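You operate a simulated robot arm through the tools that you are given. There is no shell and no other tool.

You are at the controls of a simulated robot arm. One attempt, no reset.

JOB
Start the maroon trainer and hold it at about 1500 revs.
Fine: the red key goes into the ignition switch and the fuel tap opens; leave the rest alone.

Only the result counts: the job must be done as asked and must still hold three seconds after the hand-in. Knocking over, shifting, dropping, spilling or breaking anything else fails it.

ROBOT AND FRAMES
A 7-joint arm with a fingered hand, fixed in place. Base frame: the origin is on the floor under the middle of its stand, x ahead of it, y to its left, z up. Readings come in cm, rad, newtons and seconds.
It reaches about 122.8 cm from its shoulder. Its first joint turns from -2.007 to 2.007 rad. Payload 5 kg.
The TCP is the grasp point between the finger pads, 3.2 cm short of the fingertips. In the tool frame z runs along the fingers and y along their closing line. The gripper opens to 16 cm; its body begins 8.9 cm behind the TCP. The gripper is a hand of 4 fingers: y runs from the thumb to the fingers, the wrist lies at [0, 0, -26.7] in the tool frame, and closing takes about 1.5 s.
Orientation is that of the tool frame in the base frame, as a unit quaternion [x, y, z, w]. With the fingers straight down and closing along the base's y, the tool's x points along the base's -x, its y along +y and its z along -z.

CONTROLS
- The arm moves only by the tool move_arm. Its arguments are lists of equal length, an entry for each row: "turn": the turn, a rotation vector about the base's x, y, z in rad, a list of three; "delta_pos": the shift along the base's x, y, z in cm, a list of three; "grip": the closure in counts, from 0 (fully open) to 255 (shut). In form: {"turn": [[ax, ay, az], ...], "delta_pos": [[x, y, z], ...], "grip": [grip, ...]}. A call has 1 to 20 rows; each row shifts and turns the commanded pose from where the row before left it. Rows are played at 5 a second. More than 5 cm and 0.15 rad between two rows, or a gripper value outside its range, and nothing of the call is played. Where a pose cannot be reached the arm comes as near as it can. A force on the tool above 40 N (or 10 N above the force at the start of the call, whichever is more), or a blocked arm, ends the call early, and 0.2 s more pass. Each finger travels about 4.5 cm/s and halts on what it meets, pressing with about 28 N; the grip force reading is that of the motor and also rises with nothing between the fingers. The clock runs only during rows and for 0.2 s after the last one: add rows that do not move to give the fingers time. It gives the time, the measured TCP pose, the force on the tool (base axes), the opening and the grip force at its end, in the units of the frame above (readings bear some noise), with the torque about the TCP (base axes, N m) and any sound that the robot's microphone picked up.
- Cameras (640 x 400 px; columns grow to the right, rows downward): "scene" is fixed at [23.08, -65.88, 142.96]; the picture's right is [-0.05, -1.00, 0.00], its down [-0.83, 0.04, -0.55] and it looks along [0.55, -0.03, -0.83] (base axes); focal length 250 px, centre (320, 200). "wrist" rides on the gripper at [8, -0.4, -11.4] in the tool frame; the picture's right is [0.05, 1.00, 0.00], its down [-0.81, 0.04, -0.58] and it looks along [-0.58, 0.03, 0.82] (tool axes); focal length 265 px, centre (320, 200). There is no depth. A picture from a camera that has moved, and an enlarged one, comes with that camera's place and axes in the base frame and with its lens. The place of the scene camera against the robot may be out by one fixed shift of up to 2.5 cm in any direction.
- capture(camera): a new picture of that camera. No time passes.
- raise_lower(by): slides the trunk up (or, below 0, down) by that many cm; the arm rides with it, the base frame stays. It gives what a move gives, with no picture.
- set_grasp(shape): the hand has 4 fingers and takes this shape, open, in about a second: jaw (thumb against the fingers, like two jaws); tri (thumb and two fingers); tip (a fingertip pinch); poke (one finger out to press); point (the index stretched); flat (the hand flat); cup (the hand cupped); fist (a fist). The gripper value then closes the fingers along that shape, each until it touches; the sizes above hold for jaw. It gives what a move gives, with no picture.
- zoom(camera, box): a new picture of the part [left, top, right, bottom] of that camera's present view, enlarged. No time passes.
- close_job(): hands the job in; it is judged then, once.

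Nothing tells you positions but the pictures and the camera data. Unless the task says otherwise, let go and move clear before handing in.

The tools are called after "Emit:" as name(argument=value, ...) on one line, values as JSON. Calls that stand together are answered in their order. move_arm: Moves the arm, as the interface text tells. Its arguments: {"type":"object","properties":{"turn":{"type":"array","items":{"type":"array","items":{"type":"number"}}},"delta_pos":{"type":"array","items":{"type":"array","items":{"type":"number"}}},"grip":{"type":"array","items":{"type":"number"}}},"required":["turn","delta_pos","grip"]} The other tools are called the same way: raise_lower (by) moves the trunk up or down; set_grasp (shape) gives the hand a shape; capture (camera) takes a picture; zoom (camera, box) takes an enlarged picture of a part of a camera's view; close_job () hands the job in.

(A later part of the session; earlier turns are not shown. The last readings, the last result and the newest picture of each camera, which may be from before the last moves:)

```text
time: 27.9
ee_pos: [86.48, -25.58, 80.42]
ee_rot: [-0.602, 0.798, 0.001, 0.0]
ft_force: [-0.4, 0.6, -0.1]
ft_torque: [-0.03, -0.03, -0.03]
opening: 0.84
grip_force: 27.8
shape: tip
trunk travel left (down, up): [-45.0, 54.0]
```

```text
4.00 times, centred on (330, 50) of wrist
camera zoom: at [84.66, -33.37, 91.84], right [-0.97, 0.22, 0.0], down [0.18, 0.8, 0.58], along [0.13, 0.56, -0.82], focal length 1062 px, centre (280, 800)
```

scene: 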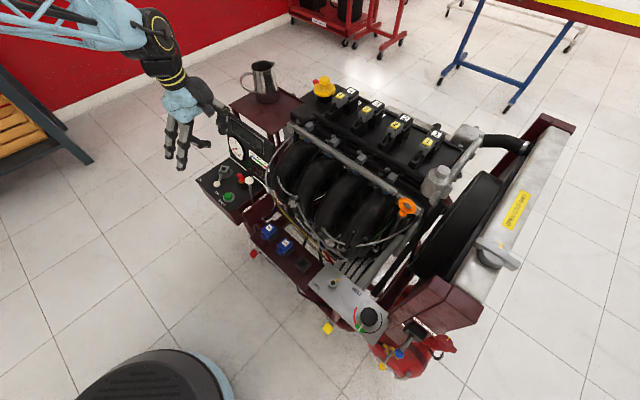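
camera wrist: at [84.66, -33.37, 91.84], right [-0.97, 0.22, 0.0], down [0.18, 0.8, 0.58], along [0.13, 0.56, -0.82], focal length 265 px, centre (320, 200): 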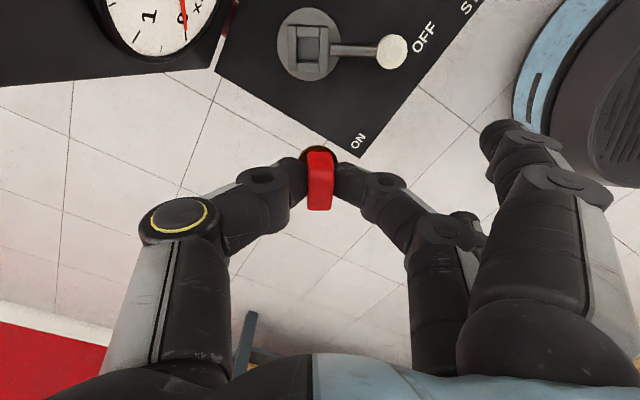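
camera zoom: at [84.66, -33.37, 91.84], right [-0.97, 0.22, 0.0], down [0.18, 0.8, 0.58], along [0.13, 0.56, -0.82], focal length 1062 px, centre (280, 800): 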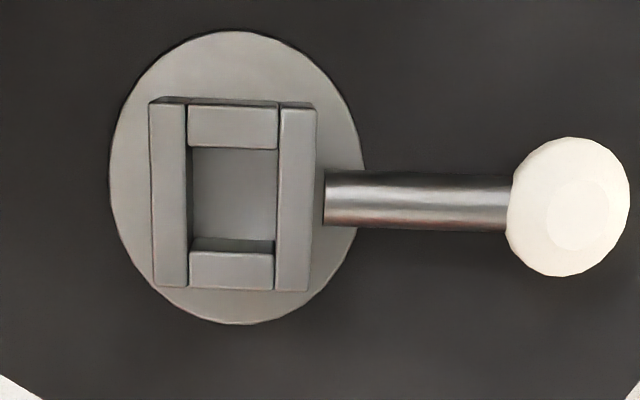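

Socket rim centre is now well fixed at about (86.07, −31.29, 68.7), opening ~1.6 cm, needing ~1.7° more yaw. Let me check closely how the key sits in the pinch.

Emit:
zoom(camera="wrist", box=[280, 135, 360, 215])

Emit:
zoom(camera="scene", box=[200, 120, 260, 180])

```text
5.00 times, centred on (320, 175) of wrist
camera zoom: at [84.66, -33.37, 91.84], right [-0.97, 0.22, 0.0], down [0.18, 0.8, 0.58], along [0.13, 0.56, -0.82], focal length 1327 px, centre (320, 325)
```

zoom: 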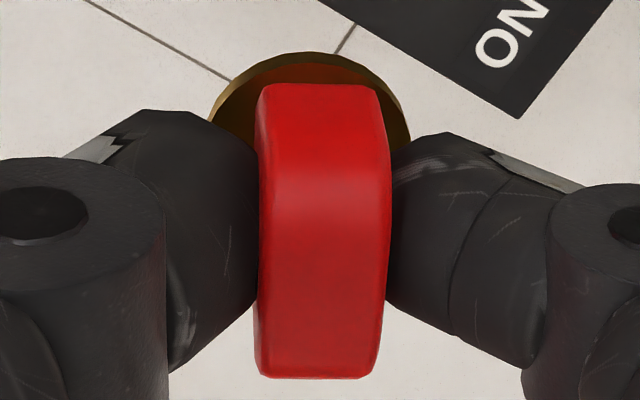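

```text
6.67 times, centred on (230, 150) of scene
camera zoom: at [23.08, -65.88, 142.96], right [-0.05, -1.0, 0.0], down [-0.83, 0.04, -0.55], along [0.55, -0.03, -0.83], focal length 1667 px, centre (920, 533)
```

zoom: 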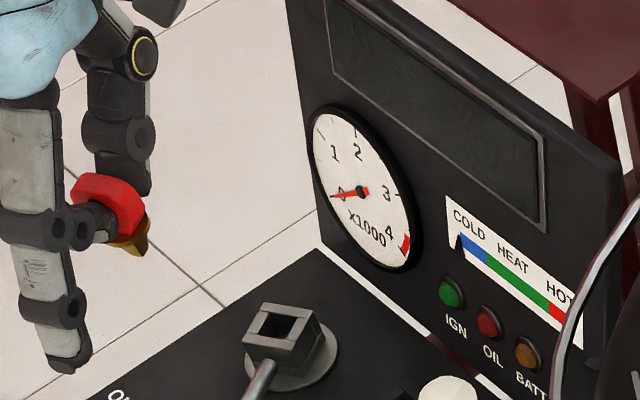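

The key's shank is short and tapered, sitting centred in the pinch (tip ~0.15 cm toward the thumb). Moving back over the socket with the small yaw correction and descending to just above the rim.

Emit:
move_arm(turn=[[0, 0, 0.03], [0, 0, 0], [0, 0, 0], [0, 0, 0], [0, 0, 0], [0, 0, 0]], delta_pos=[[-0.26, -2.82, 0], [-0.27, -2.82, 0], [0, 0, -2], [0, 0, -2], [0, 0, -1], [0, 0, 0]], grip=[255, 255, 255, 255, 255, 255])

Emit:
zoom(camera="wrist", box=[220, 95, 420, 220])

Emit:
zoom(camera="scene", box=[200, 120, 280, 200])

```text
time: 29.3
ee_pos: [85.89, -30.94, 75.41]
ee_rot: [-0.614, 0.789, 0.0, 0.0]
ft_force: [-0.6, 0.8, -0.5]
ft_torque: [0.01, -0.02, 0.0]
opening: 0.87
grip_force: 28.9
shape: tip
trunk travel left (down, up): [-45.0, 54.0]
```

```text
3.20 times, centred on (320, 158) of wrist
camera zoom: at [84.32, -38.9, 86.89], right [-0.98, 0.19, 0.0], down [0.16, 0.8, 0.58], along [0.11, 0.57, -0.82], focal length 849 px, centre (320, 336)
```

zoom: 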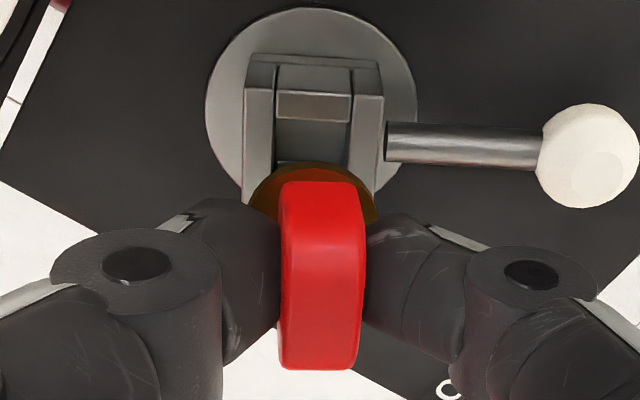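

```text
5.00 times, centred on (240, 160) of scene
camera zoom: at [23.08, -65.88, 142.96], right [-0.05, -1.0, 0.0], down [-0.83, 0.04, -0.55], along [0.55, -0.03, -0.83], focal length 1250 px, centre (720, 400)
```

zoom: 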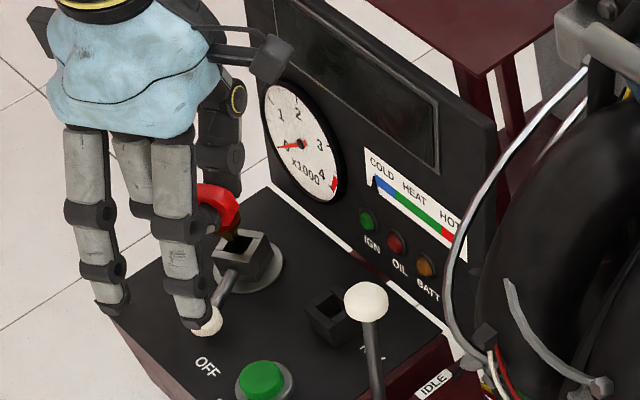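

Nicely aligned; socket sits right under the collar. Nudge −0.16 cm in y and lower gently.

Emit:
move_arm(turn=[[0, 0, 0], [0, 0, 0], [0, 0, 0], [0, 0, 0], [0, 0, 0]], delta_pos=[[0, -0.16, 0], [0, 0, -0.6], [0, 0, -0.6], [0, 0, -0.5], [0, 0, 0]], grip=[255, 255, 255, 255, 255])

Emit:
zoom(camera="wrist", box=[220, 95, 420, 220])

Emit:
zoom(camera="scene", box=[200, 120, 280, 200])

```text
time: 30.5
ee_pos: [85.85, -31.33, 73.54]
ee_rot: [-0.615, 0.789, 0.001, -0.001]
ft_force: [-0.2, -0.4, 0.3]
ft_torque: [0.0, 0.0, 0.0]
opening: 0.84
grip_force: 28.0
shape: tip
trunk travel left (down, up): [-45.0, 54.0]
```

```text
3.20 times, centred on (320, 158) of wrist
camera zoom: at [84.17, -39.09, 85.08], right [-0.98, 0.19, 0.0], down [0.16, 0.8, 0.58], along [0.11, 0.57, -0.82], focal length 849 px, centre (320, 336)
```

zoom: 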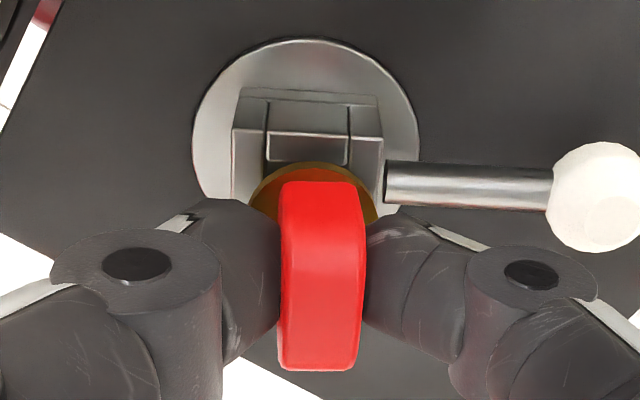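

```text
5.00 times, centred on (240, 160) of scene
camera zoom: at [23.08, -65.88, 142.96], right [-0.05, -1.0, 0.0], down [-0.83, 0.04, -0.55], along [0.55, -0.03, -0.83], focal length 1250 px, centre (720, 400)
```

zoom: 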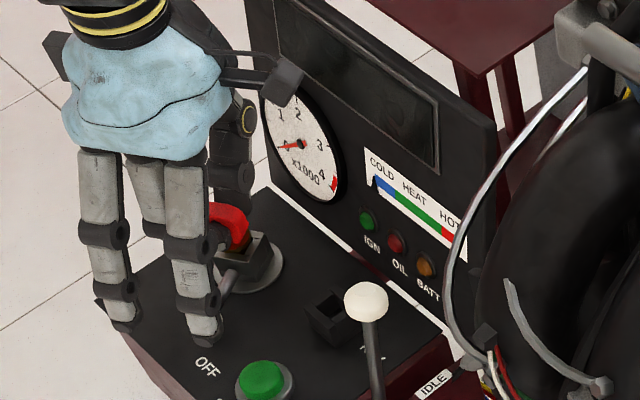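

Emit:
move_arm(turn=[[0, 0, 0], [0, 0, 0], [0, 0, 0], [0, 0, 0]], delta_pos=[[0.12, -0.02, 0], [0, 0, -0.4], [0, 0, -0.4], [0, 0, 0]], grip=[255, 255, 255, 255])

Emit:
zoom(camera="wrist", box=[220, 95, 420, 220])

```text
time: 31.5
ee_pos: [85.74, -31.21, 72.95]
ee_rot: [-0.615, 0.789, 0.001, 0.0]
ft_force: [1.4, -0.4, 4.7]
ft_torque: [0.03, 0.0, 0.0]
opening: 0.83
grip_force: 27.7
shape: tip
trunk travel left (down, up): [-45.0, 54.0]
```

```text
3.20 times, centred on (320, 158) of wrist
camera zoom: at [84.14, -39.08, 84.36], right [-0.98, 0.19, 0.0], down [0.16, 0.8, 0.58], along [0.11, 0.57, -0.82], focal length 849 px, centre (320, 336)
```

zoom: 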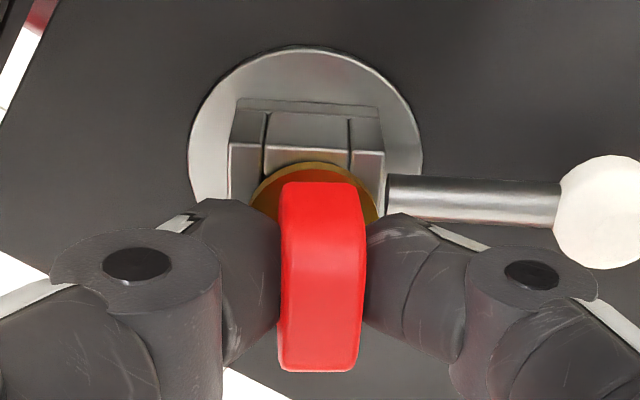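

Contact begins (≈5 N) with the socket still ~0.15 cm toward +x; I'll ease up, shift +x a little and press down again.

Emit:
move_arm(turn=[[0, 0, 0], [0, 0, 0], [0, 0, 0], [0, 0, 0], [0, 0, 0], [0, 0, 0]], delta_pos=[[0, 0, 0.4], [0.2, -0.03, 0], [0, 0, -0.4], [0, 0, -0.3], [0, 0, -0.3], [0, 0, 0]], grip=[255, 255, 255, 255, 255, 255])

Emit:
zoom(camera="wrist", box=[220, 95, 420, 220])

Emit:
zoom(camera="scene", box=[200, 120, 280, 200])

```text
time: 32.9
ee_pos: [86.07, -31.36, 72.57]
ee_rot: [-0.615, 0.789, -0.002, 0.001]
ft_force: [2.2, 0.4, 35.7]
ft_torque: [0.03, -0.03, 0.0]
opening: 1.17
grip_force: 27.8
shape: tip
trunk travel left (down, up): [-45.0, 54.0]
```

```text
3.20 times, centred on (320, 158) of wrist
camera zoom: at [84.47, -39.13, 84.1], right [-0.98, 0.19, 0.0], down [0.16, 0.8, 0.58], along [0.12, 0.57, -0.82], focal length 849 px, centre (320, 336)
```

zoom: 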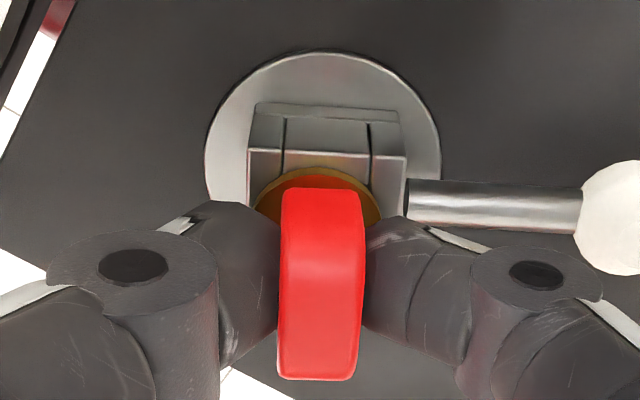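

```text
5.00 times, centred on (240, 160) of scene
camera zoom: at [23.08, -65.88, 142.96], right [-0.05, -1.0, 0.0], down [-0.83, 0.04, -0.55], along [0.55, -0.03, -0.83], focal length 1250 px, centre (720, 400)
```

zoom: 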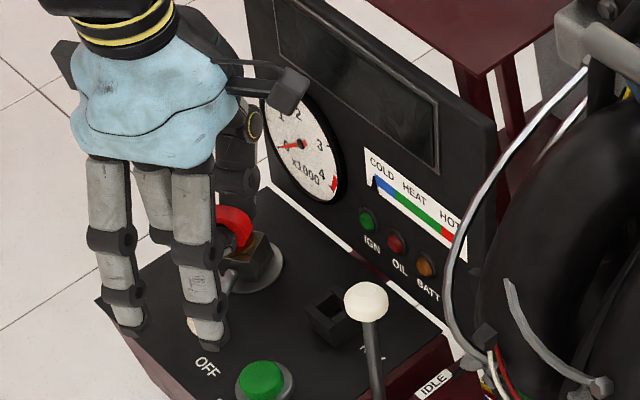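

Emit:
zoom(camera="scene", box=[220, 155, 260, 185])

Emit:
zoom(camera="wrist", box=[285, 120, 365, 170])

```text
13.33 times, centred on (240, 170) of scene
camera zoom: at [23.08, -65.88, 142.96], right [-0.05, -1.0, 0.0], down [-0.83, 0.04, -0.55], along [0.55, -0.03, -0.83], focal length 3334 px, centre (1387, 600)
```

zoom: 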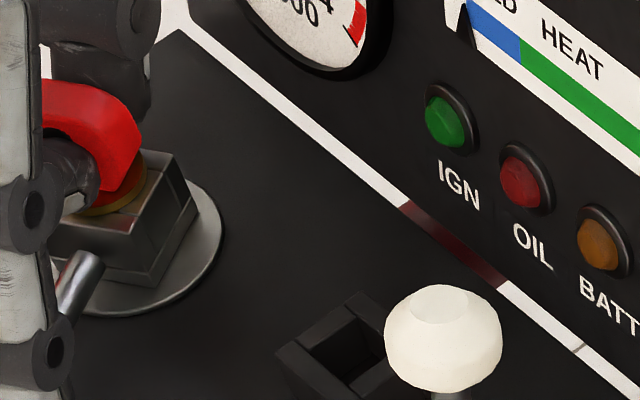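

```text
8.00 times, centred on (325, 145) of wrist
camera zoom: at [84.47, -39.13, 84.1], right [-0.98, 0.19, 0.0], down [0.16, 0.8, 0.58], along [0.12, 0.57, -0.82], focal length 2123 px, centre (280, 640)
```

zoom: 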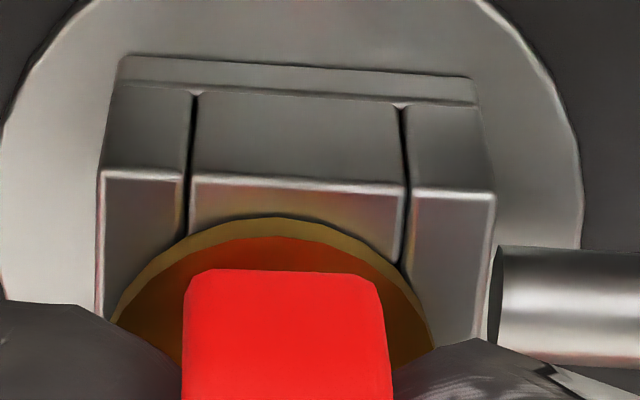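

The collar is seated flush on the socket rim — the key is in. Ease off the pressure, open the pinch a little and lift away.

Emit:
move_arm(turn=[[0, 0, 0], [0, 0, 0], [0, 0, 0], [0, 0, 0], [0, 0, 0], [0, 0, 0]], delta_pos=[[0, 0, 0.4], [0, 0, 0.2], [0, 0, 0], [0, 0, 0], [0, 0, 0], [0, 0, 0]], grip=[255, 255, 225, 210, 200, 195])

Emit:
zoom(camera="wrist", box=[220, 95, 420, 220])

Emit:
zoom(camera="scene", box=[200, 120, 280, 200])

```text
time: 34.3
ee_pos: [86.0, -31.22, 72.75]
ee_rot: [-0.614, 0.789, 0.001, -0.001]
ft_force: [-0.6, 0.1, -0.1]
ft_torque: [-0.01, 0.01, -0.02]
opening: 3.73
grip_force: 0.0
shape: tip
trunk travel left (down, up): [-45.0, 54.0]
```

```text
3.20 times, centred on (320, 158) of wrist
camera zoom: at [84.42, -39.19, 84.19], right [-0.98, 0.19, 0.0], down [0.16, 0.8, 0.58], along [0.11, 0.57, -0.82], focal length 849 px, centre (320, 336)
```

zoom: 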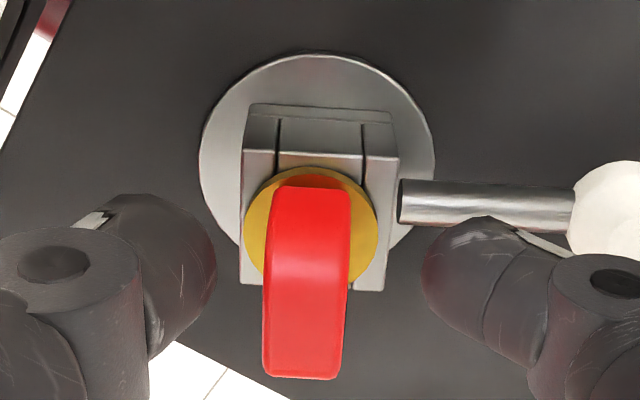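

```text
5.00 times, centred on (240, 160) of scene
camera zoom: at [23.08, -65.88, 142.96], right [-0.05, -1.0, 0.0], down [-0.83, 0.04, -0.55], along [0.55, -0.03, -0.83], focal length 1250 px, centre (720, 400)
```

zoom: 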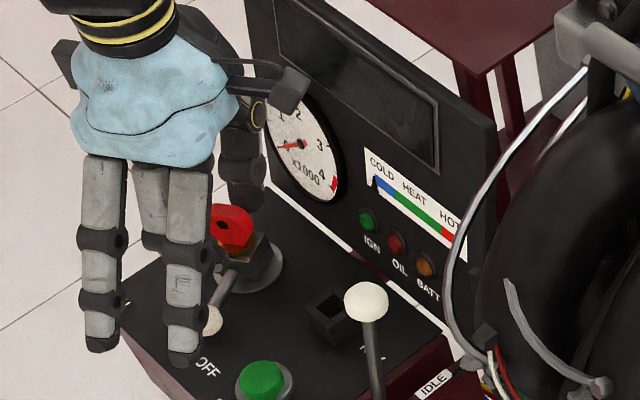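

Key stands in the ignition socket on its own. Lift straight up clear of it and look.

Emit:
move_arm(turn=[[0, 0, 0], [0, 0, 0], [0, 0, 0], [0, 0, 0], [0, 0, 0], [0, 0, 0]], delta_pos=[[0, 0, 1.5], [0, 0, 3], [0, 0, 4], [0, 0, 4], [0, 0, 4], [0, 0, 0]], grip=[195, 195, 195, 195, 195, 195])

Emit:
capture(camera="wrist")

Emit:
zoom(camera="wrist", box=[240, 60, 400, 160])

Emit:
zoom(camera="scene", box=[200, 120, 280, 200])

```text
time: 35.7
ee_pos: [86.34, -31.64, 89.33]
ee_rot: [-0.615, 0.789, 0.001, 0.0]
ft_force: [-0.3, 0.4, 0.6]
ft_torque: [0.02, -0.03, 0.01]
opening: 3.71
grip_force: 0.1
shape: tip
trunk travel left (down, up): [-45.0, 54.0]
```

```text
taken
camera wrist: at [84.57, -39.56, 100.76], right [-0.98, 0.19, 0.0], down [0.16, 0.8, 0.58], along [0.11, 0.57, -0.82], focal length 265 px, centre (320, 200)
```

wrist: 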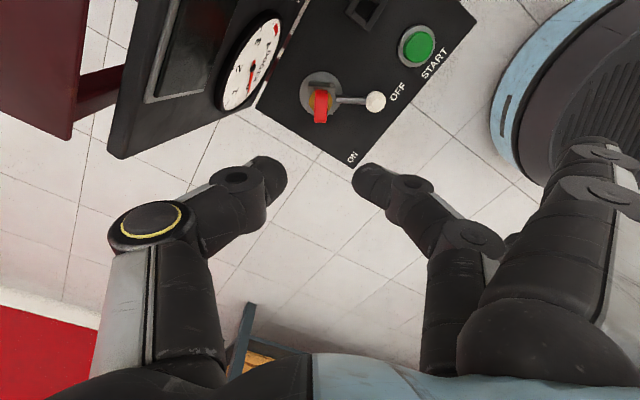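

```text
4.00 times, centred on (320, 110) of wrist
camera zoom: at [84.57, -39.56, 100.76], right [-0.98, 0.19, 0.0], down [0.16, 0.8, 0.58], along [0.11, 0.57, -0.82], focal length 1062 px, centre (320, 560)
```

zoom: 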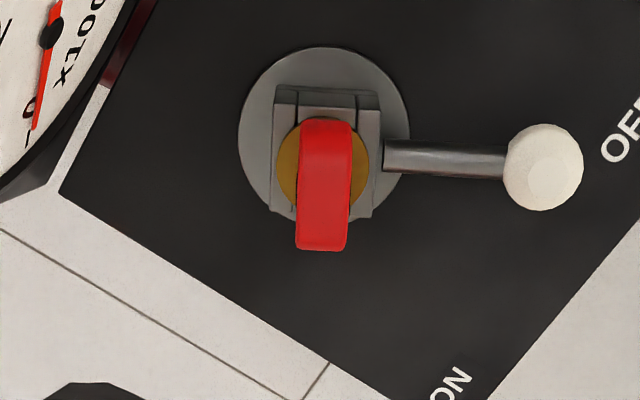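

```text
5.00 times, centred on (240, 160) of scene
camera zoom: at [23.08, -65.88, 142.96], right [-0.05, -1.0, 0.0], down [-0.83, 0.04, -0.55], along [0.55, -0.03, -0.83], focal length 1250 px, centre (720, 400)
```

zoom: 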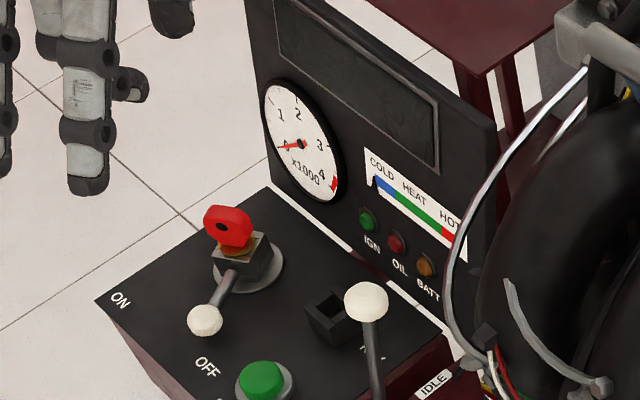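

Key is firmly in the switch. Next the fuel tap: retract over free space and swing the hand/camera toward the red tank at the robot's right.

Emit:
move_arm(turn=[[0, 0, -0.145], [0, 0, -0.145], [0, 0, -0.145], [0, 0, -0.145], [0, 0, -0.145], [0, 0, -0.145], [0, 0, -0.145], [0, 0, -0.145], [0, 0, -0.145], [0, 0, -0.145], [0, 0, -0.145], [0, 0, -0.145]], delta_pos=[[-3.5, 0.5, 0.8], [-3.5, 0.5, 0.8], [-3.5, 0, 0.8], [-3.5, 0, 0.5], [-3.5, 0, 0.5], [-3.5, 0, 0.5], [-3.5, 0, 0.5], [-3.5, -0.5, 0.5], [-3.5, -0.5, 0], [-3.5, -0.5, 0], [-3.5, -0.5, 0], [-3.5, -0.5, 0]], grip=[195, 195, 195, 195, 195, 195, 195, 195, 195, 195, 195, 195])

Emit:
move_arm(turn=[[0, 0, -0.145], [0, 0, -0.145], [0, 0, -0.145], [0, 0, -0.145], [0, 0, -0.145], [0, 0, -0.145], [0, 0, -0.145], [0, 0, -0.145], [0, 0, 0]], delta_pos=[[-1.5, -2.5, 0], [-1.5, -2.5, 0], [-1.5, -2.5, 0], [-1.5, -2.5, 0], [-1.5, -2.5, 0], [-1.5, -2.5, 0], [-1.5, -2.5, 0], [-1.5, -2.5, 0], [0, 0, 0]], grip=[195, 195, 195, 195, 195, 195, 195, 195, 195])

Emit:
capture(camera="wrist")

Emit:
capture(camera="scene")

```text
time: 38.3
ee_pos: [44.09, -32.67, 94.04]
ee_rot: [0.208, 0.978, 0.0, 0.001]
ft_force: [-0.2, 0.3, 0.5]
ft_torque: [-0.02, -0.01, 0.04]
opening: 3.75
grip_force: 0.0
shape: tip
trunk travel left (down, up): [-45.0, 54.0]
```

```text
time: 40.3
ee_pos: [32.08, -52.9, 94.32]
ee_rot: [0.71, 0.704, 0.001, 0.001]
ft_force: [0.3, -0.5, -1.2]
ft_torque: [0.03, 0.03, -0.04]
opening: 3.72
grip_force: 0.1
shape: tip
trunk travel left (down, up): [-45.0, 54.0]
```

```text
taken
camera wrist: at [31.69, -44.83, 105.65], right [1.0, 0.04, 0.0], down [0.04, -0.82, 0.58], along [0.03, -0.58, -0.82], focal length 265 px, centre (320, 200)
```

wrist: 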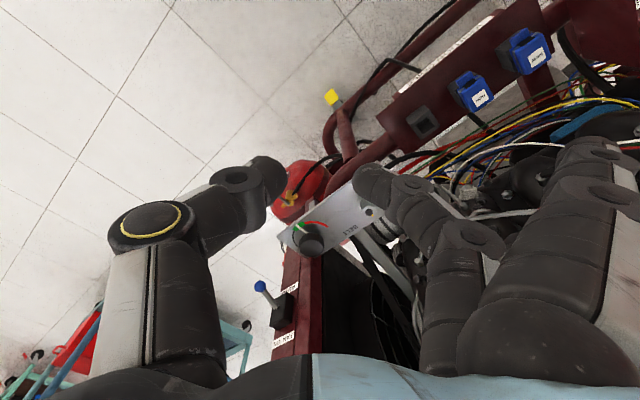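

```text
taken
```

scene: 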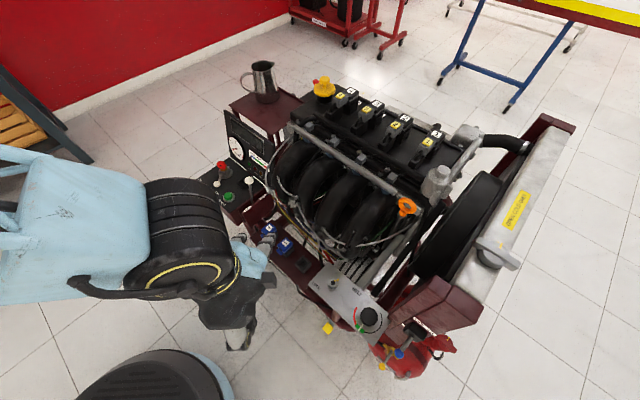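

The tank with the brass tap lies below the silver belt panel, roughly at (24,-87,47), with the FAN switch above it. I'll move closer for a better look.

Emit:
move_arm(turn=[[0, 0, 0], [0, 0, 0], [0, 0, 0], [0, 0, 0]], delta_pos=[[-2, -3.5, -4], [-2, -3.5, -4], [-2, -3, -4], [0, 0, 0]], grip=[195, 195, 195, 195])

Emit:
capture(camera="wrist")

Emit:
zoom(camera="wrist", box=[250, 80, 410, 240])

Emit:
zoom(camera="scene", box=[360, 320, 440, 390])

```text
refused: row 1 steps farther than a row can; nothing moved
```

```text
taken
camera wrist: at [31.69, -44.83, 105.65], right [1.0, 0.04, 0.0], down [0.04, -0.82, 0.58], along [0.03, -0.58, -0.82], focal length 265 px, centre (320, 200)
```

wrist: 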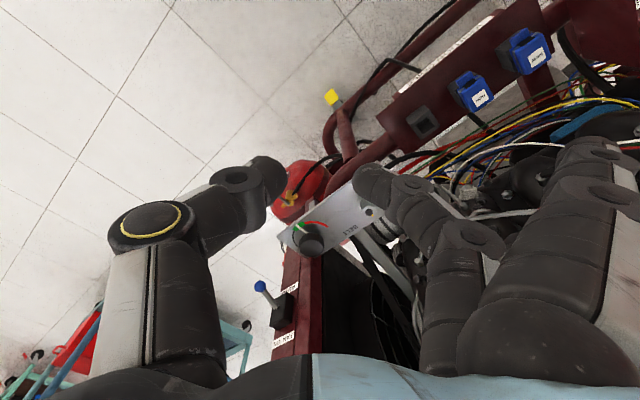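

```text
2.50 times, centred on (330, 160) of wrist
camera zoom: at [31.69, -44.83, 105.65], right [1.0, 0.04, 0.0], down [0.04, -0.82, 0.58], along [0.03, -0.58, -0.82], focal length 664 px, centre (295, 300)
```

zoom: 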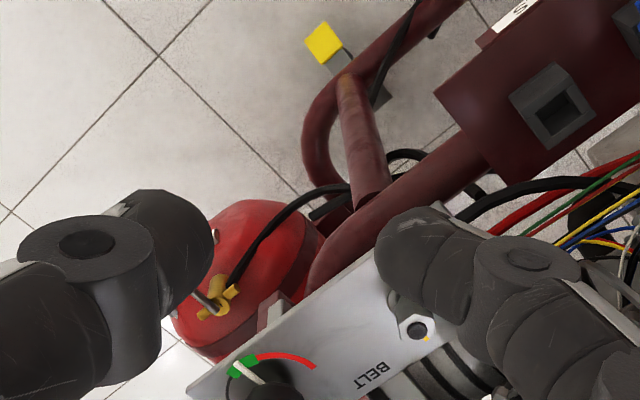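

```text
5.71 times, centred on (400, 355) of scene
camera zoom: at [23.08, -65.88, 142.96], right [-0.05, -1.0, 0.0], down [-0.83, 0.04, -0.55], along [0.55, -0.03, -0.83], focal length 1429 px, centre (-137, -686)
```

zoom: 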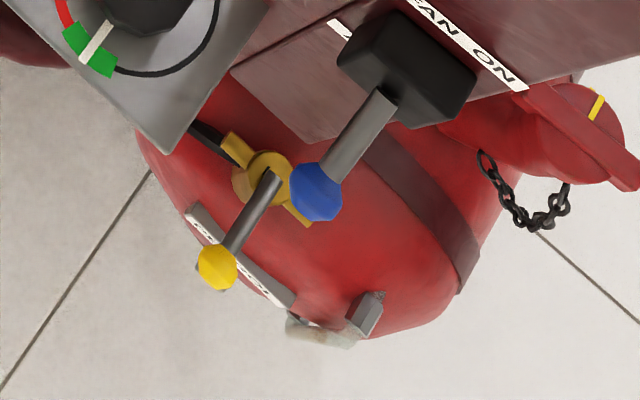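

Emit:
move_arm(turn=[[0, 0, 0], [0, 0, 0], [0, 0, 0], [0, 0, 0], [0, 0, 0]], delta_pos=[[-3, -2, -3], [-3, -2, -3], [-3, -2, -3], [-3, -2, -3], [0, 0, 0]], grip=[195, 195, 195, 195, 195])

Emit:
capture(camera="wrist")

Emit:
zoom(camera="wrist", box=[290, 80, 450, 240])

```text
time: 41.5
ee_pos: [20.17, -60.93, 82.28]
ee_rot: [0.709, 0.705, 0.0, 0.0]
ft_force: [-0.7, 0.2, -0.5]
ft_torque: [0.04, 0.02, 0.02]
opening: 3.73
grip_force: 0.1
shape: tip
trunk travel left (down, up): [-45.0, 54.0]
```

```text
taken
camera wrist: at [19.77, -52.84, 93.78], right [1.0, 0.05, 0.0], down [0.04, -0.82, 0.58], along [0.03, -0.58, -0.82], focal length 265 px, centre (320, 200)
```

wrist: 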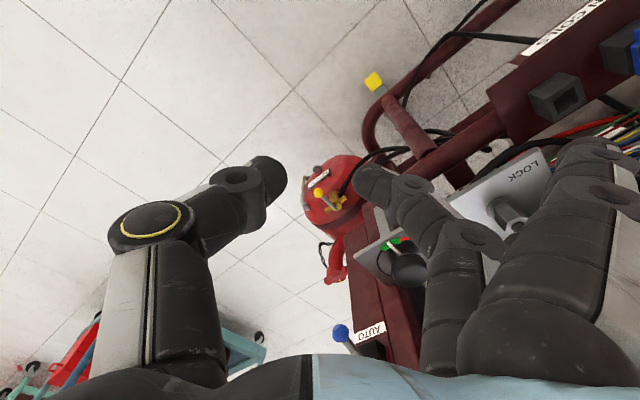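

```text
2.50 times, centred on (370, 160) of wrist
camera zoom: at [19.77, -52.84, 93.78], right [1.0, 0.05, 0.0], down [0.04, -0.82, 0.58], along [0.03, -0.58, -0.82], focal length 664 px, centre (195, 300)
```

zoom: 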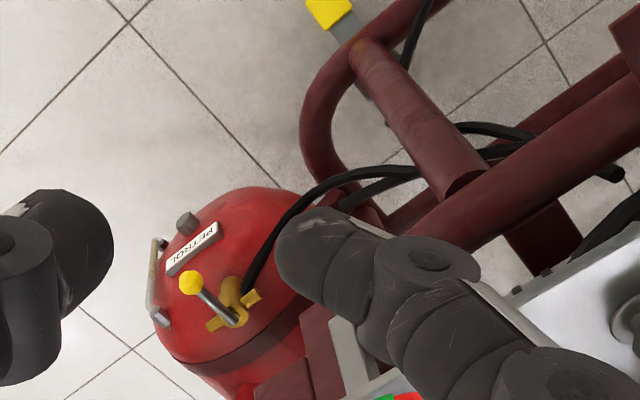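

The label says PETROL, the tap lever (yellow ball) appears to stand across the pipe (closed). I'll get a low close-up from the front of the trainer.

Emit:
move_arm(turn=[[0, 0, 0.131], [0, 0, 0.131], [0, 0, 0.131], [0, 0, 0.131], [0, 0, 0.131], [0, 0, 0.13], [-0.092, -0.092, 0], [-0.092, -0.092, 0], [-0.092, -0.092, 0], [-0.092, -0.092, 0], [0, 0, 0]], delta_pos=[[-1.1, -1.2, -2.7], [-1.1, -1.2, -2.7], [-1.1, -1.2, -2.7], [-0.9, -1.2, -2.7], [-0.9, -1.2, -2.7], [-0.9, -1.2, -2.7], [-0.9, -1.2, -2.8], [-0.9, -1.2, -2.8], [-0.9, -1.3, -2.8], [0, -1.3, -2.9], [0, 0, 0]], grip=[195, 195, 195, 195, 195, 195, 195, 195, 195, 195, 195])

Emit:
capture(camera="wrist")

Emit:
capture(camera="scene")

```text
time: 44.1
ee_pos: [17.44, -73.46, 56.29]
ee_rot: [0.329, 0.907, -0.099, 0.244]
ft_force: [0.3, 0.1, -0.4]
ft_torque: [-0.02, -0.01, 0.01]
opening: 3.74
grip_force: 0.0
shape: tip
trunk travel left (down, up): [-45.0, 54.0]
stopped in row 11: the arm was blocked; the commanded pose is now the measured one
```

```text
taken
camera wrist: at [7.44, -65.58, 62.1], right [0.61, 0.79, -0.04], down [0.35, -0.22, 0.91], along [0.71, -0.57, -0.41], focal length 265 px, centre (320, 200)
```

wrist: 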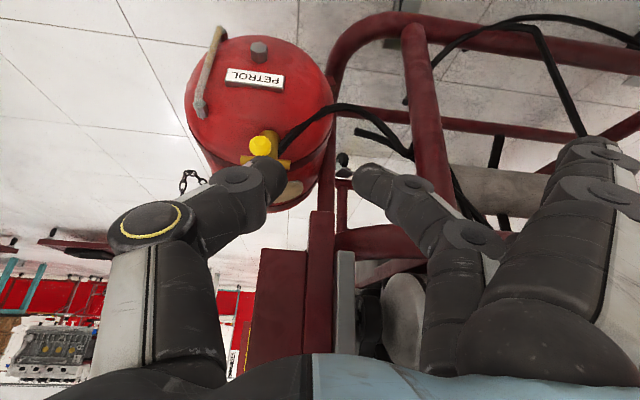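

```text
taken
```

scene: 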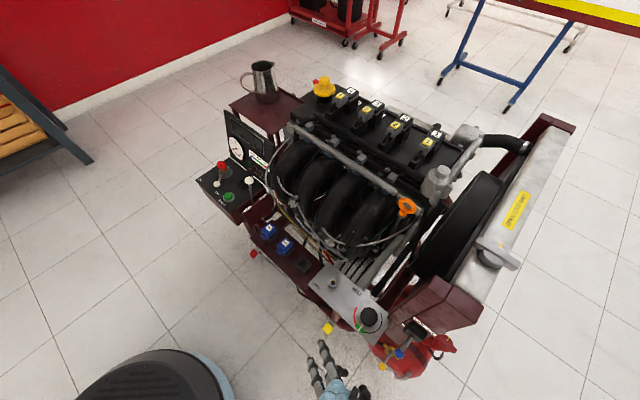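

Emit:
zoom(camera="wrist", box=[210, 100, 340, 210])

Emit:
zoom(camera="scene", box=[300, 310, 440, 400])

```text
3.64 times, centred on (275, 155) of wrist
camera zoom: at [7.44, -65.58, 62.1], right [0.61, 0.79, -0.04], down [0.35, -0.22, 0.91], along [0.71, -0.57, -0.41], focal length 965 px, centre (484, 364)
```

zoom: 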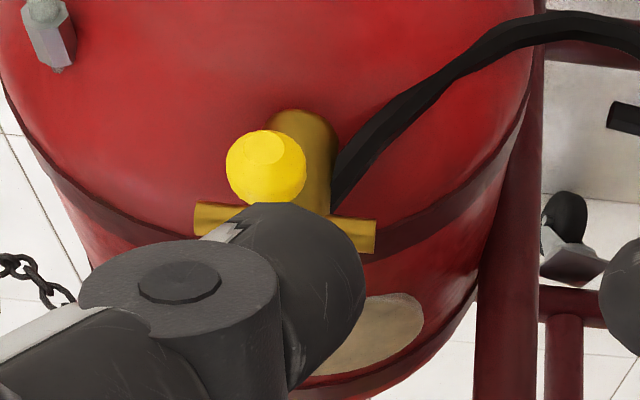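

```text
4.44 times, centred on (370, 355) of scene
camera zoom: at [23.08, -65.88, 142.96], right [-0.05, -1.0, 0.0], down [-0.83, 0.04, -0.55], along [0.55, -0.03, -0.83], focal length 1111 px, centre (98, -489)
```

zoom: 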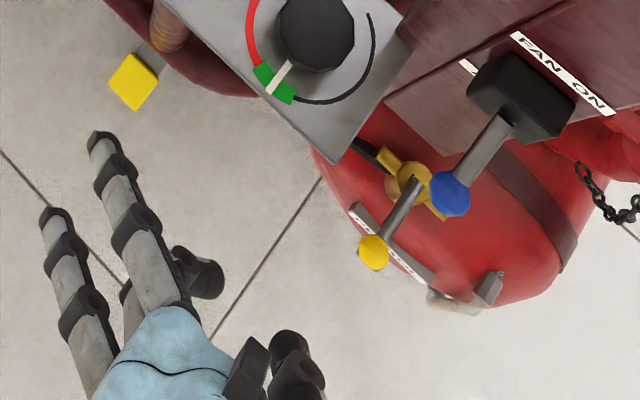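

The tap's lever points outward toward the front, and my thumb hides its base. I'll switch to the "poke" shape (useful for pushing) and look again.

Emit:
set_grasp(shape="poke")

Emit:
capture(camera="wrist")

Emit:
zoom(camera="wrist", box=[210, 100, 340, 210])

Emit:
zoom(camera="scene", box=[300, 310, 440, 400])

```text
time: 45.0
ee_pos: [17.28, -73.28, 56.01]
ee_rot: [0.332, 0.906, -0.096, 0.243]
ft_force: [-0.8, 0.4, 0.5]
ft_torque: [0.03, 0.0, -0.01]
opening: 0.0
grip_force: 0.1
shape: poke
trunk travel left (down, up): [-45.0, 54.0]
```

```text
taken
camera wrist: at [7.4, -65.32, 61.75], right [0.61, 0.79, -0.04], down [0.35, -0.23, 0.91], along [0.71, -0.57, -0.41], focal length 265 px, centre (320, 200)
```

wrist: 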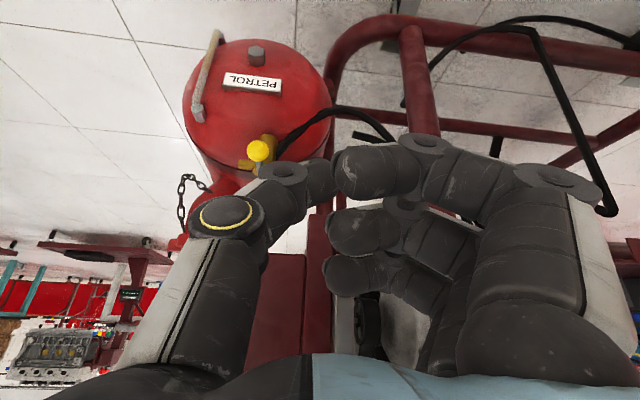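

```text
3.64 times, centred on (275, 155) of wrist
camera zoom: at [7.4, -65.32, 61.75], right [0.61, 0.79, -0.04], down [0.35, -0.23, 0.91], along [0.71, -0.57, -0.41], focal length 965 px, centre (484, 364)
```

zoom: 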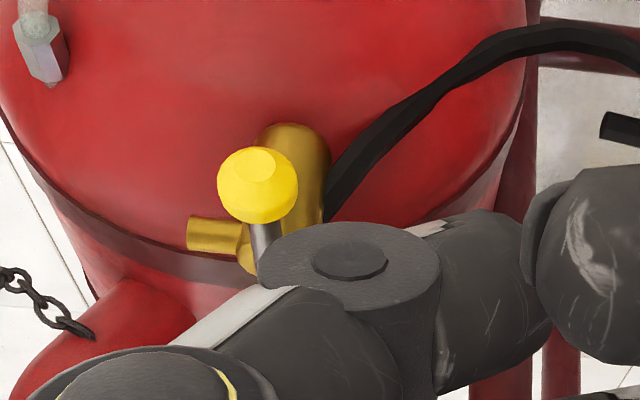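

```text
4.44 times, centred on (370, 355) of scene
camera zoom: at [23.08, -65.88, 142.96], right [-0.05, -1.0, 0.0], down [-0.83, 0.04, -0.55], along [0.55, -0.03, -0.83], focal length 1111 px, centre (98, -489)
```

zoom: 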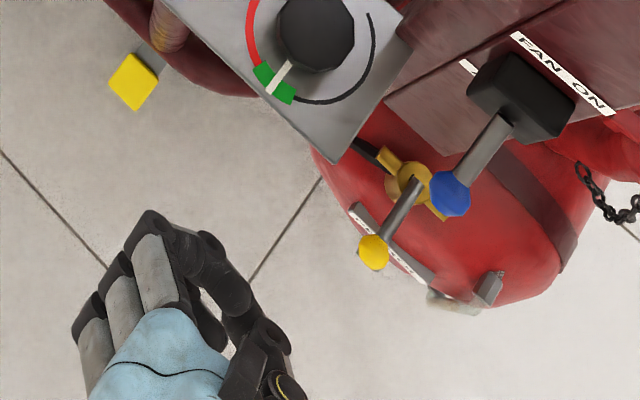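

The tap lever lies horizontal, square to its pipe (closed): hub ≈(24.7,−88.8,45.5), yellow ball ≈(20.8,−84.4,46.4). I'll pinch the ball so I can swing it; first back to "tip" and approach.

Emit:
set_grasp(shape="tip")

Emit:
move_arm(turn=[[0, 0, 0], [0, 0, 0], [0, 0, 0], [0, 0, 0], [0, 0, 0], [0, 0, 0]], delta_pos=[[0, 0, 0], [0, -2.5, -1], [0.3, -2.5, -1], [0.3, -2, -1], [0.4, -2, -1.2], [0, 0, 0]], grip=[180, 180, 180, 180, 180, 180])

Emit:
capture(camera="wrist")

Emit:
zoom(camera="scene", box=[300, 310, 440, 400])

```text
time: 45.9
ee_pos: [17.33, -73.26, 55.84]
ee_rot: [0.331, 0.907, -0.095, 0.243]
ft_force: [-0.7, 0.1, 0.4]
ft_torque: [-0.01, 0.01, 0.03]
opening: 15.98
grip_force: 0.1
shape: tip
trunk travel left (down, up): [-45.0, 54.0]
```

```text
time: 47.5
ee_pos: [26.06, -82.15, 53.48]
ee_rot: [0.285, 0.921, -0.095, 0.248]
ft_force: [-0.9, 0.1, -0.6]
ft_torque: [-0.04, 0.01, -0.03]
opening: 4.75
grip_force: 0.0
shape: tip
trunk travel left (down, up): [-45.0, 54.0]
stopped in row 6: the arm was blocked; the commanded pose is now the measured one
```

```text
taken
camera wrist: at [15.4, -75.06, 59.23], right [0.54, 0.84, -0.06], down [0.37, -0.17, 0.91], along [0.76, -0.51, -0.41], focal length 265 px, centre (320, 200)
```

wrist: 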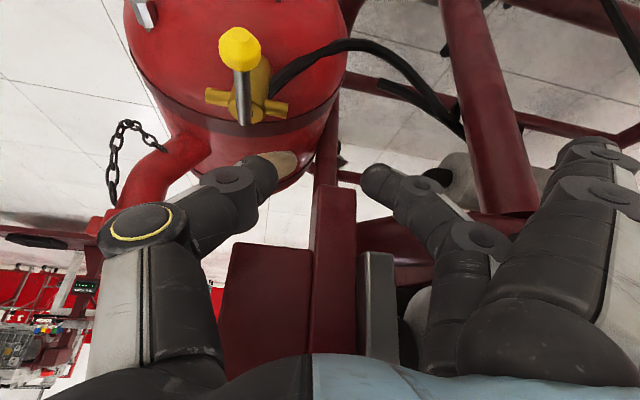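

```text
4.44 times, centred on (370, 355) of scene
camera zoom: at [23.08, -65.88, 142.96], right [-0.05, -1.0, 0.0], down [-0.83, 0.04, -0.55], along [0.55, -0.03, -0.83], focal length 1111 px, centre (98, -489)
```

zoom: 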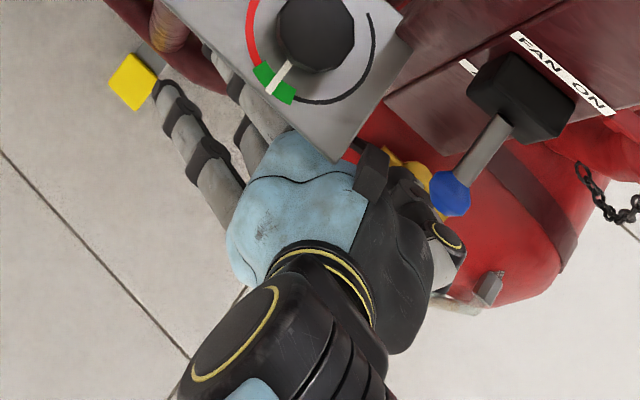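

The arm slid sideways at a kinematic limit and now is close under the panel. I'll back straight out along the way it came and re-plan.

Emit:
move_arm(turn=[[0, 0, 0], [0, 0, 0], [0, 0, 0], [0, 0, 0], [0, 0, 0]], delta_pos=[[-2.2, 2.5, 0.7], [-2, 2.5, 0.7], [-1, 2.5, 1], [0, 3, 2], [0, 0, 0]], grip=[180, 180, 180, 180, 180])

Emit:
capture(camera="scene")

```text
time: 48.7
ee_pos: [19.48, -71.61, 57.65]
ee_rot: [0.293, 0.919, -0.094, 0.248]
ft_force: [-0.1, 0.1, 0.1]
ft_torque: [0.03, 0.0, -0.03]
opening: 4.72
grip_force: 0.0
shape: tip
trunk travel left (down, up): [-45.0, 54.0]
```

```text
taken
```

scene: 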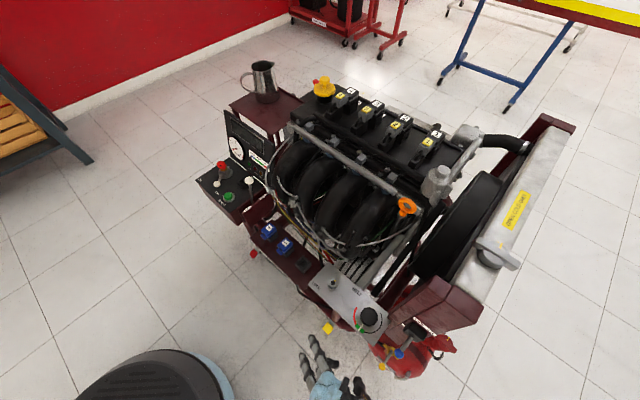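

Backed out safely. I'll rise, return the hand to vertical facing −y, and try the "point" shape for pushing.

Emit:
move_arm(turn=[[0.09, 0.09, 0], [0.09, 0.09, 0], [0.09, 0.09, 0], [0.09, 0.09, 0], [0, 0, -0.13], [0, 0, -0.13], [0, 0, -0.13], [0, 0, -0.13], [0, 0, -0.1], [0, 0, 0]], delta_pos=[[0, 1.5, 3], [0, 1.5, 3], [0, 1.5, 3], [0, 1.5, 3], [0, 1, 2], [0, 0, 2], [0, 0, 0], [0, 0, 0], [0, 0, 0], [0, 0, 0]], grip=[180, 180, 180, 180, 180, 180, 180, 180, 180, 180])

Emit:
set_grasp(shape="point")

Emit:
capture(camera="wrist")

Emit:
capture(camera="scene")

```text
time: 50.9
ee_pos: [19.86, -64.49, 73.41]
ee_rot: [0.586, 0.81, 0.013, 0.028]
ft_force: [-0.6, -0.1, -1.2]
ft_torque: [0.01, 0.0, 0.0]
opening: 4.73
grip_force: 0.0
shape: tip
trunk travel left (down, up): [-45.0, 54.0]
```

```text
time: 51.8
ee_pos: [19.91, -64.59, 73.48]
ee_rot: [0.586, 0.81, 0.013, 0.029]
ft_force: [-0.6, 0.5, -0.6]
ft_torque: [-0.02, 0.01, 0.0]
opening: 0.0
grip_force: 0.0
shape: point
trunk travel left (down, up): [-45.0, 54.0]
```

```text
taken
camera wrist: at [16.19, -56.94, 84.63], right [0.93, 0.36, 0.05], down [0.26, -0.75, 0.6], along [0.26, -0.55, -0.8], focal length 265 px, centre (320, 200)
```

wrist: 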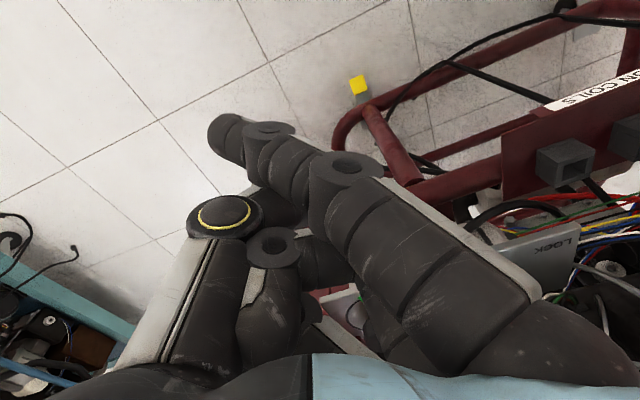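

```text
taken
```

scene: 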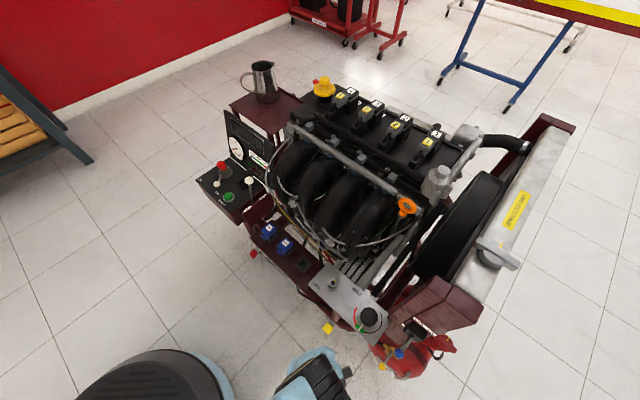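

The "point" finger bends across, so the pinch is better. I'll orient the hand toward −y with a 40° lean and approach the yellow ball from the robot side.

Emit:
set_grasp(shape="tip")

Emit:
move_arm(turn=[[0, 0, -0.14], [-0.128, -0.0226, 0], [-0.128, -0.0226, 0], [-0.128, -0.0226, 0], [-0.128, -0.0226, 0], [-0.128, -0.0226, 0], [0, 0, 0], [0, 0, 0], [0, 0, 0]], delta_pos=[[0, 0, 0], [0, -0.5, -2], [0, -0.5, -2], [0, -0.5, -2], [0, -0.5, -2], [0, -0.5, -2], [0, -2, -3], [0, -2, -3], [0, 0, 0]], grip=[180, 180, 180, 180, 180, 180, 180, 180, 180])

Emit:
capture(camera="wrist")

Emit:
capture(camera="scene")

```text
time: 52.7
ee_pos: [19.83, -64.68, 73.54]
ee_rot: [0.586, 0.81, 0.013, 0.028]
ft_force: [-0.2, -0.1, 0.2]
ft_torque: [-0.02, -0.01, -0.01]
opening: 15.98
grip_force: 0.1
shape: tip
trunk travel left (down, up): [-45.0, 54.0]
```

```text
time: 54.7
ee_pos: [20.1, -71.22, 57.56]
ee_rot: [0.598, 0.728, -0.196, 0.271]
ft_force: [-0.3, 0.8, 0.6]
ft_torque: [-0.01, 0.05, -0.01]
opening: 4.75
grip_force: 0.1
shape: tip
trunk travel left (down, up): [-45.0, 54.0]
```

```text
taken
camera wrist: at [16.6, -58.24, 61.35], right [0.97, 0.25, 0.01], down [0.06, -0.26, 0.96], along [0.24, -0.93, -0.27], focal length 265 px, centre (320, 200)
```

wrist: 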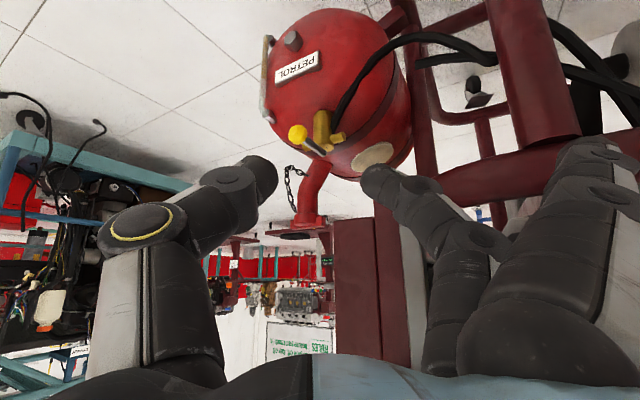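

```text
taken
```

scene: 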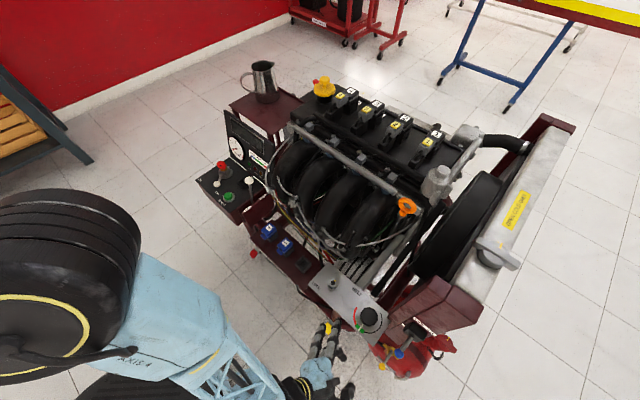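

Emit:
zoom(camera="wrist", box=[250, 80, 410, 190])

Emit:
zoom(camera="scene", box=[300, 310, 440, 400])

```text
3.64 times, centred on (330, 135) of wrist
camera zoom: at [16.6, -58.24, 61.35], right [0.97, 0.25, 0.01], down [0.06, -0.26, 0.96], along [0.24, -0.93, -0.27], focal length 965 px, centre (284, 436)
```

zoom: 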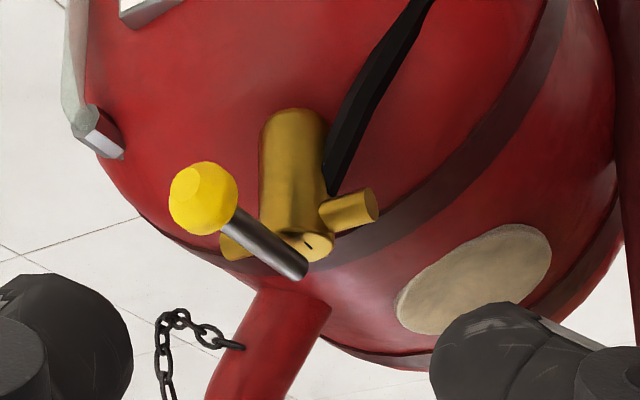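

```text
4.44 times, centred on (370, 355) of scene
camera zoom: at [23.08, -65.88, 142.96], right [-0.05, -1.0, 0.0], down [-0.83, 0.04, -0.55], along [0.55, -0.03, -0.83], focal length 1111 px, centre (98, -489)
```

zoom: 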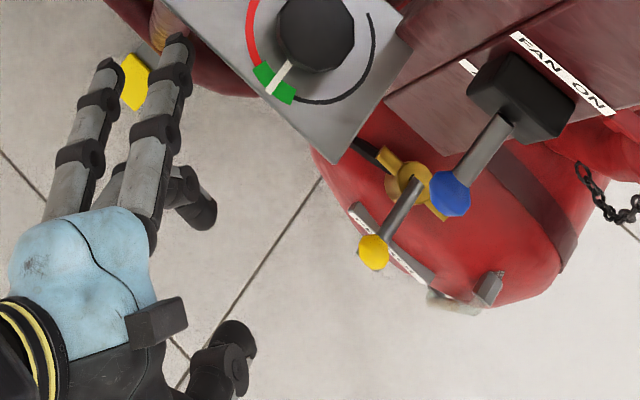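

The reach works in this orientation. Ball is now well fixed at (20.85,−84.6,46.3), hub at ≈(25.3,−89.3). Moving in to 5 cm short of the ball.

Emit:
move_arm(turn=[[0, 0, 0], [0, 0, 0], [0, 0, 0], [0, 0, 0]], delta_pos=[[0, -3.24, -2.19], [0, -3.24, -2.19], [0, -3.24, -2.19], [0, 0, 0]], grip=[180, 180, 180, 180])

Emit:
capture(camera="wrist")

Emit:
zoom(camera="scene", box=[300, 310, 440, 400])

```text
time: 55.7
ee_pos: [19.86, -80.97, 50.76]
ee_rot: [0.597, 0.729, -0.195, 0.272]
ft_force: [0.1, -0.5, 0.5]
ft_torque: [0.03, -0.02, 0.01]
opening: 4.75
grip_force: 0.0
shape: tip
trunk travel left (down, up): [-45.0, 54.0]
```

```text
taken
camera wrist: at [16.46, -67.96, 54.63], right [0.97, 0.25, 0.01], down [0.06, -0.26, 0.96], along [0.24, -0.93, -0.27], focal length 265 px, centre (320, 200)
```

wrist: 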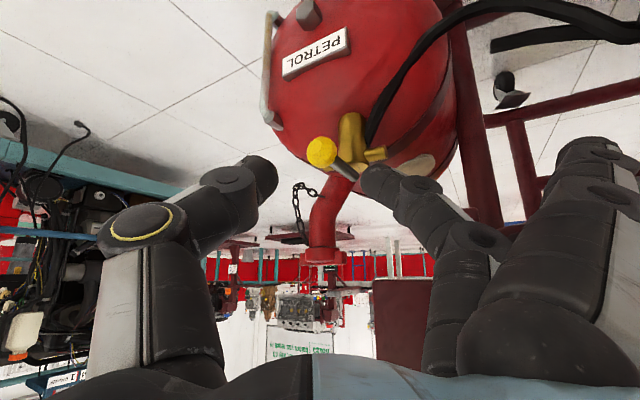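

```text
4.44 times, centred on (370, 355) of scene
camera zoom: at [23.08, -65.88, 142.96], right [-0.05, -1.0, 0.0], down [-0.83, 0.04, -0.55], along [0.55, -0.03, -0.83], focal length 1111 px, centre (98, -489)
```

zoom: 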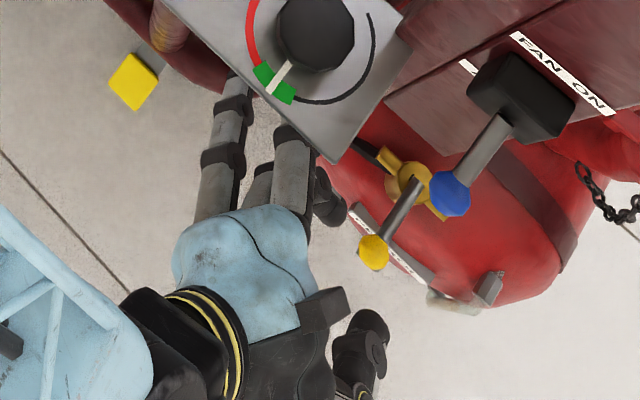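

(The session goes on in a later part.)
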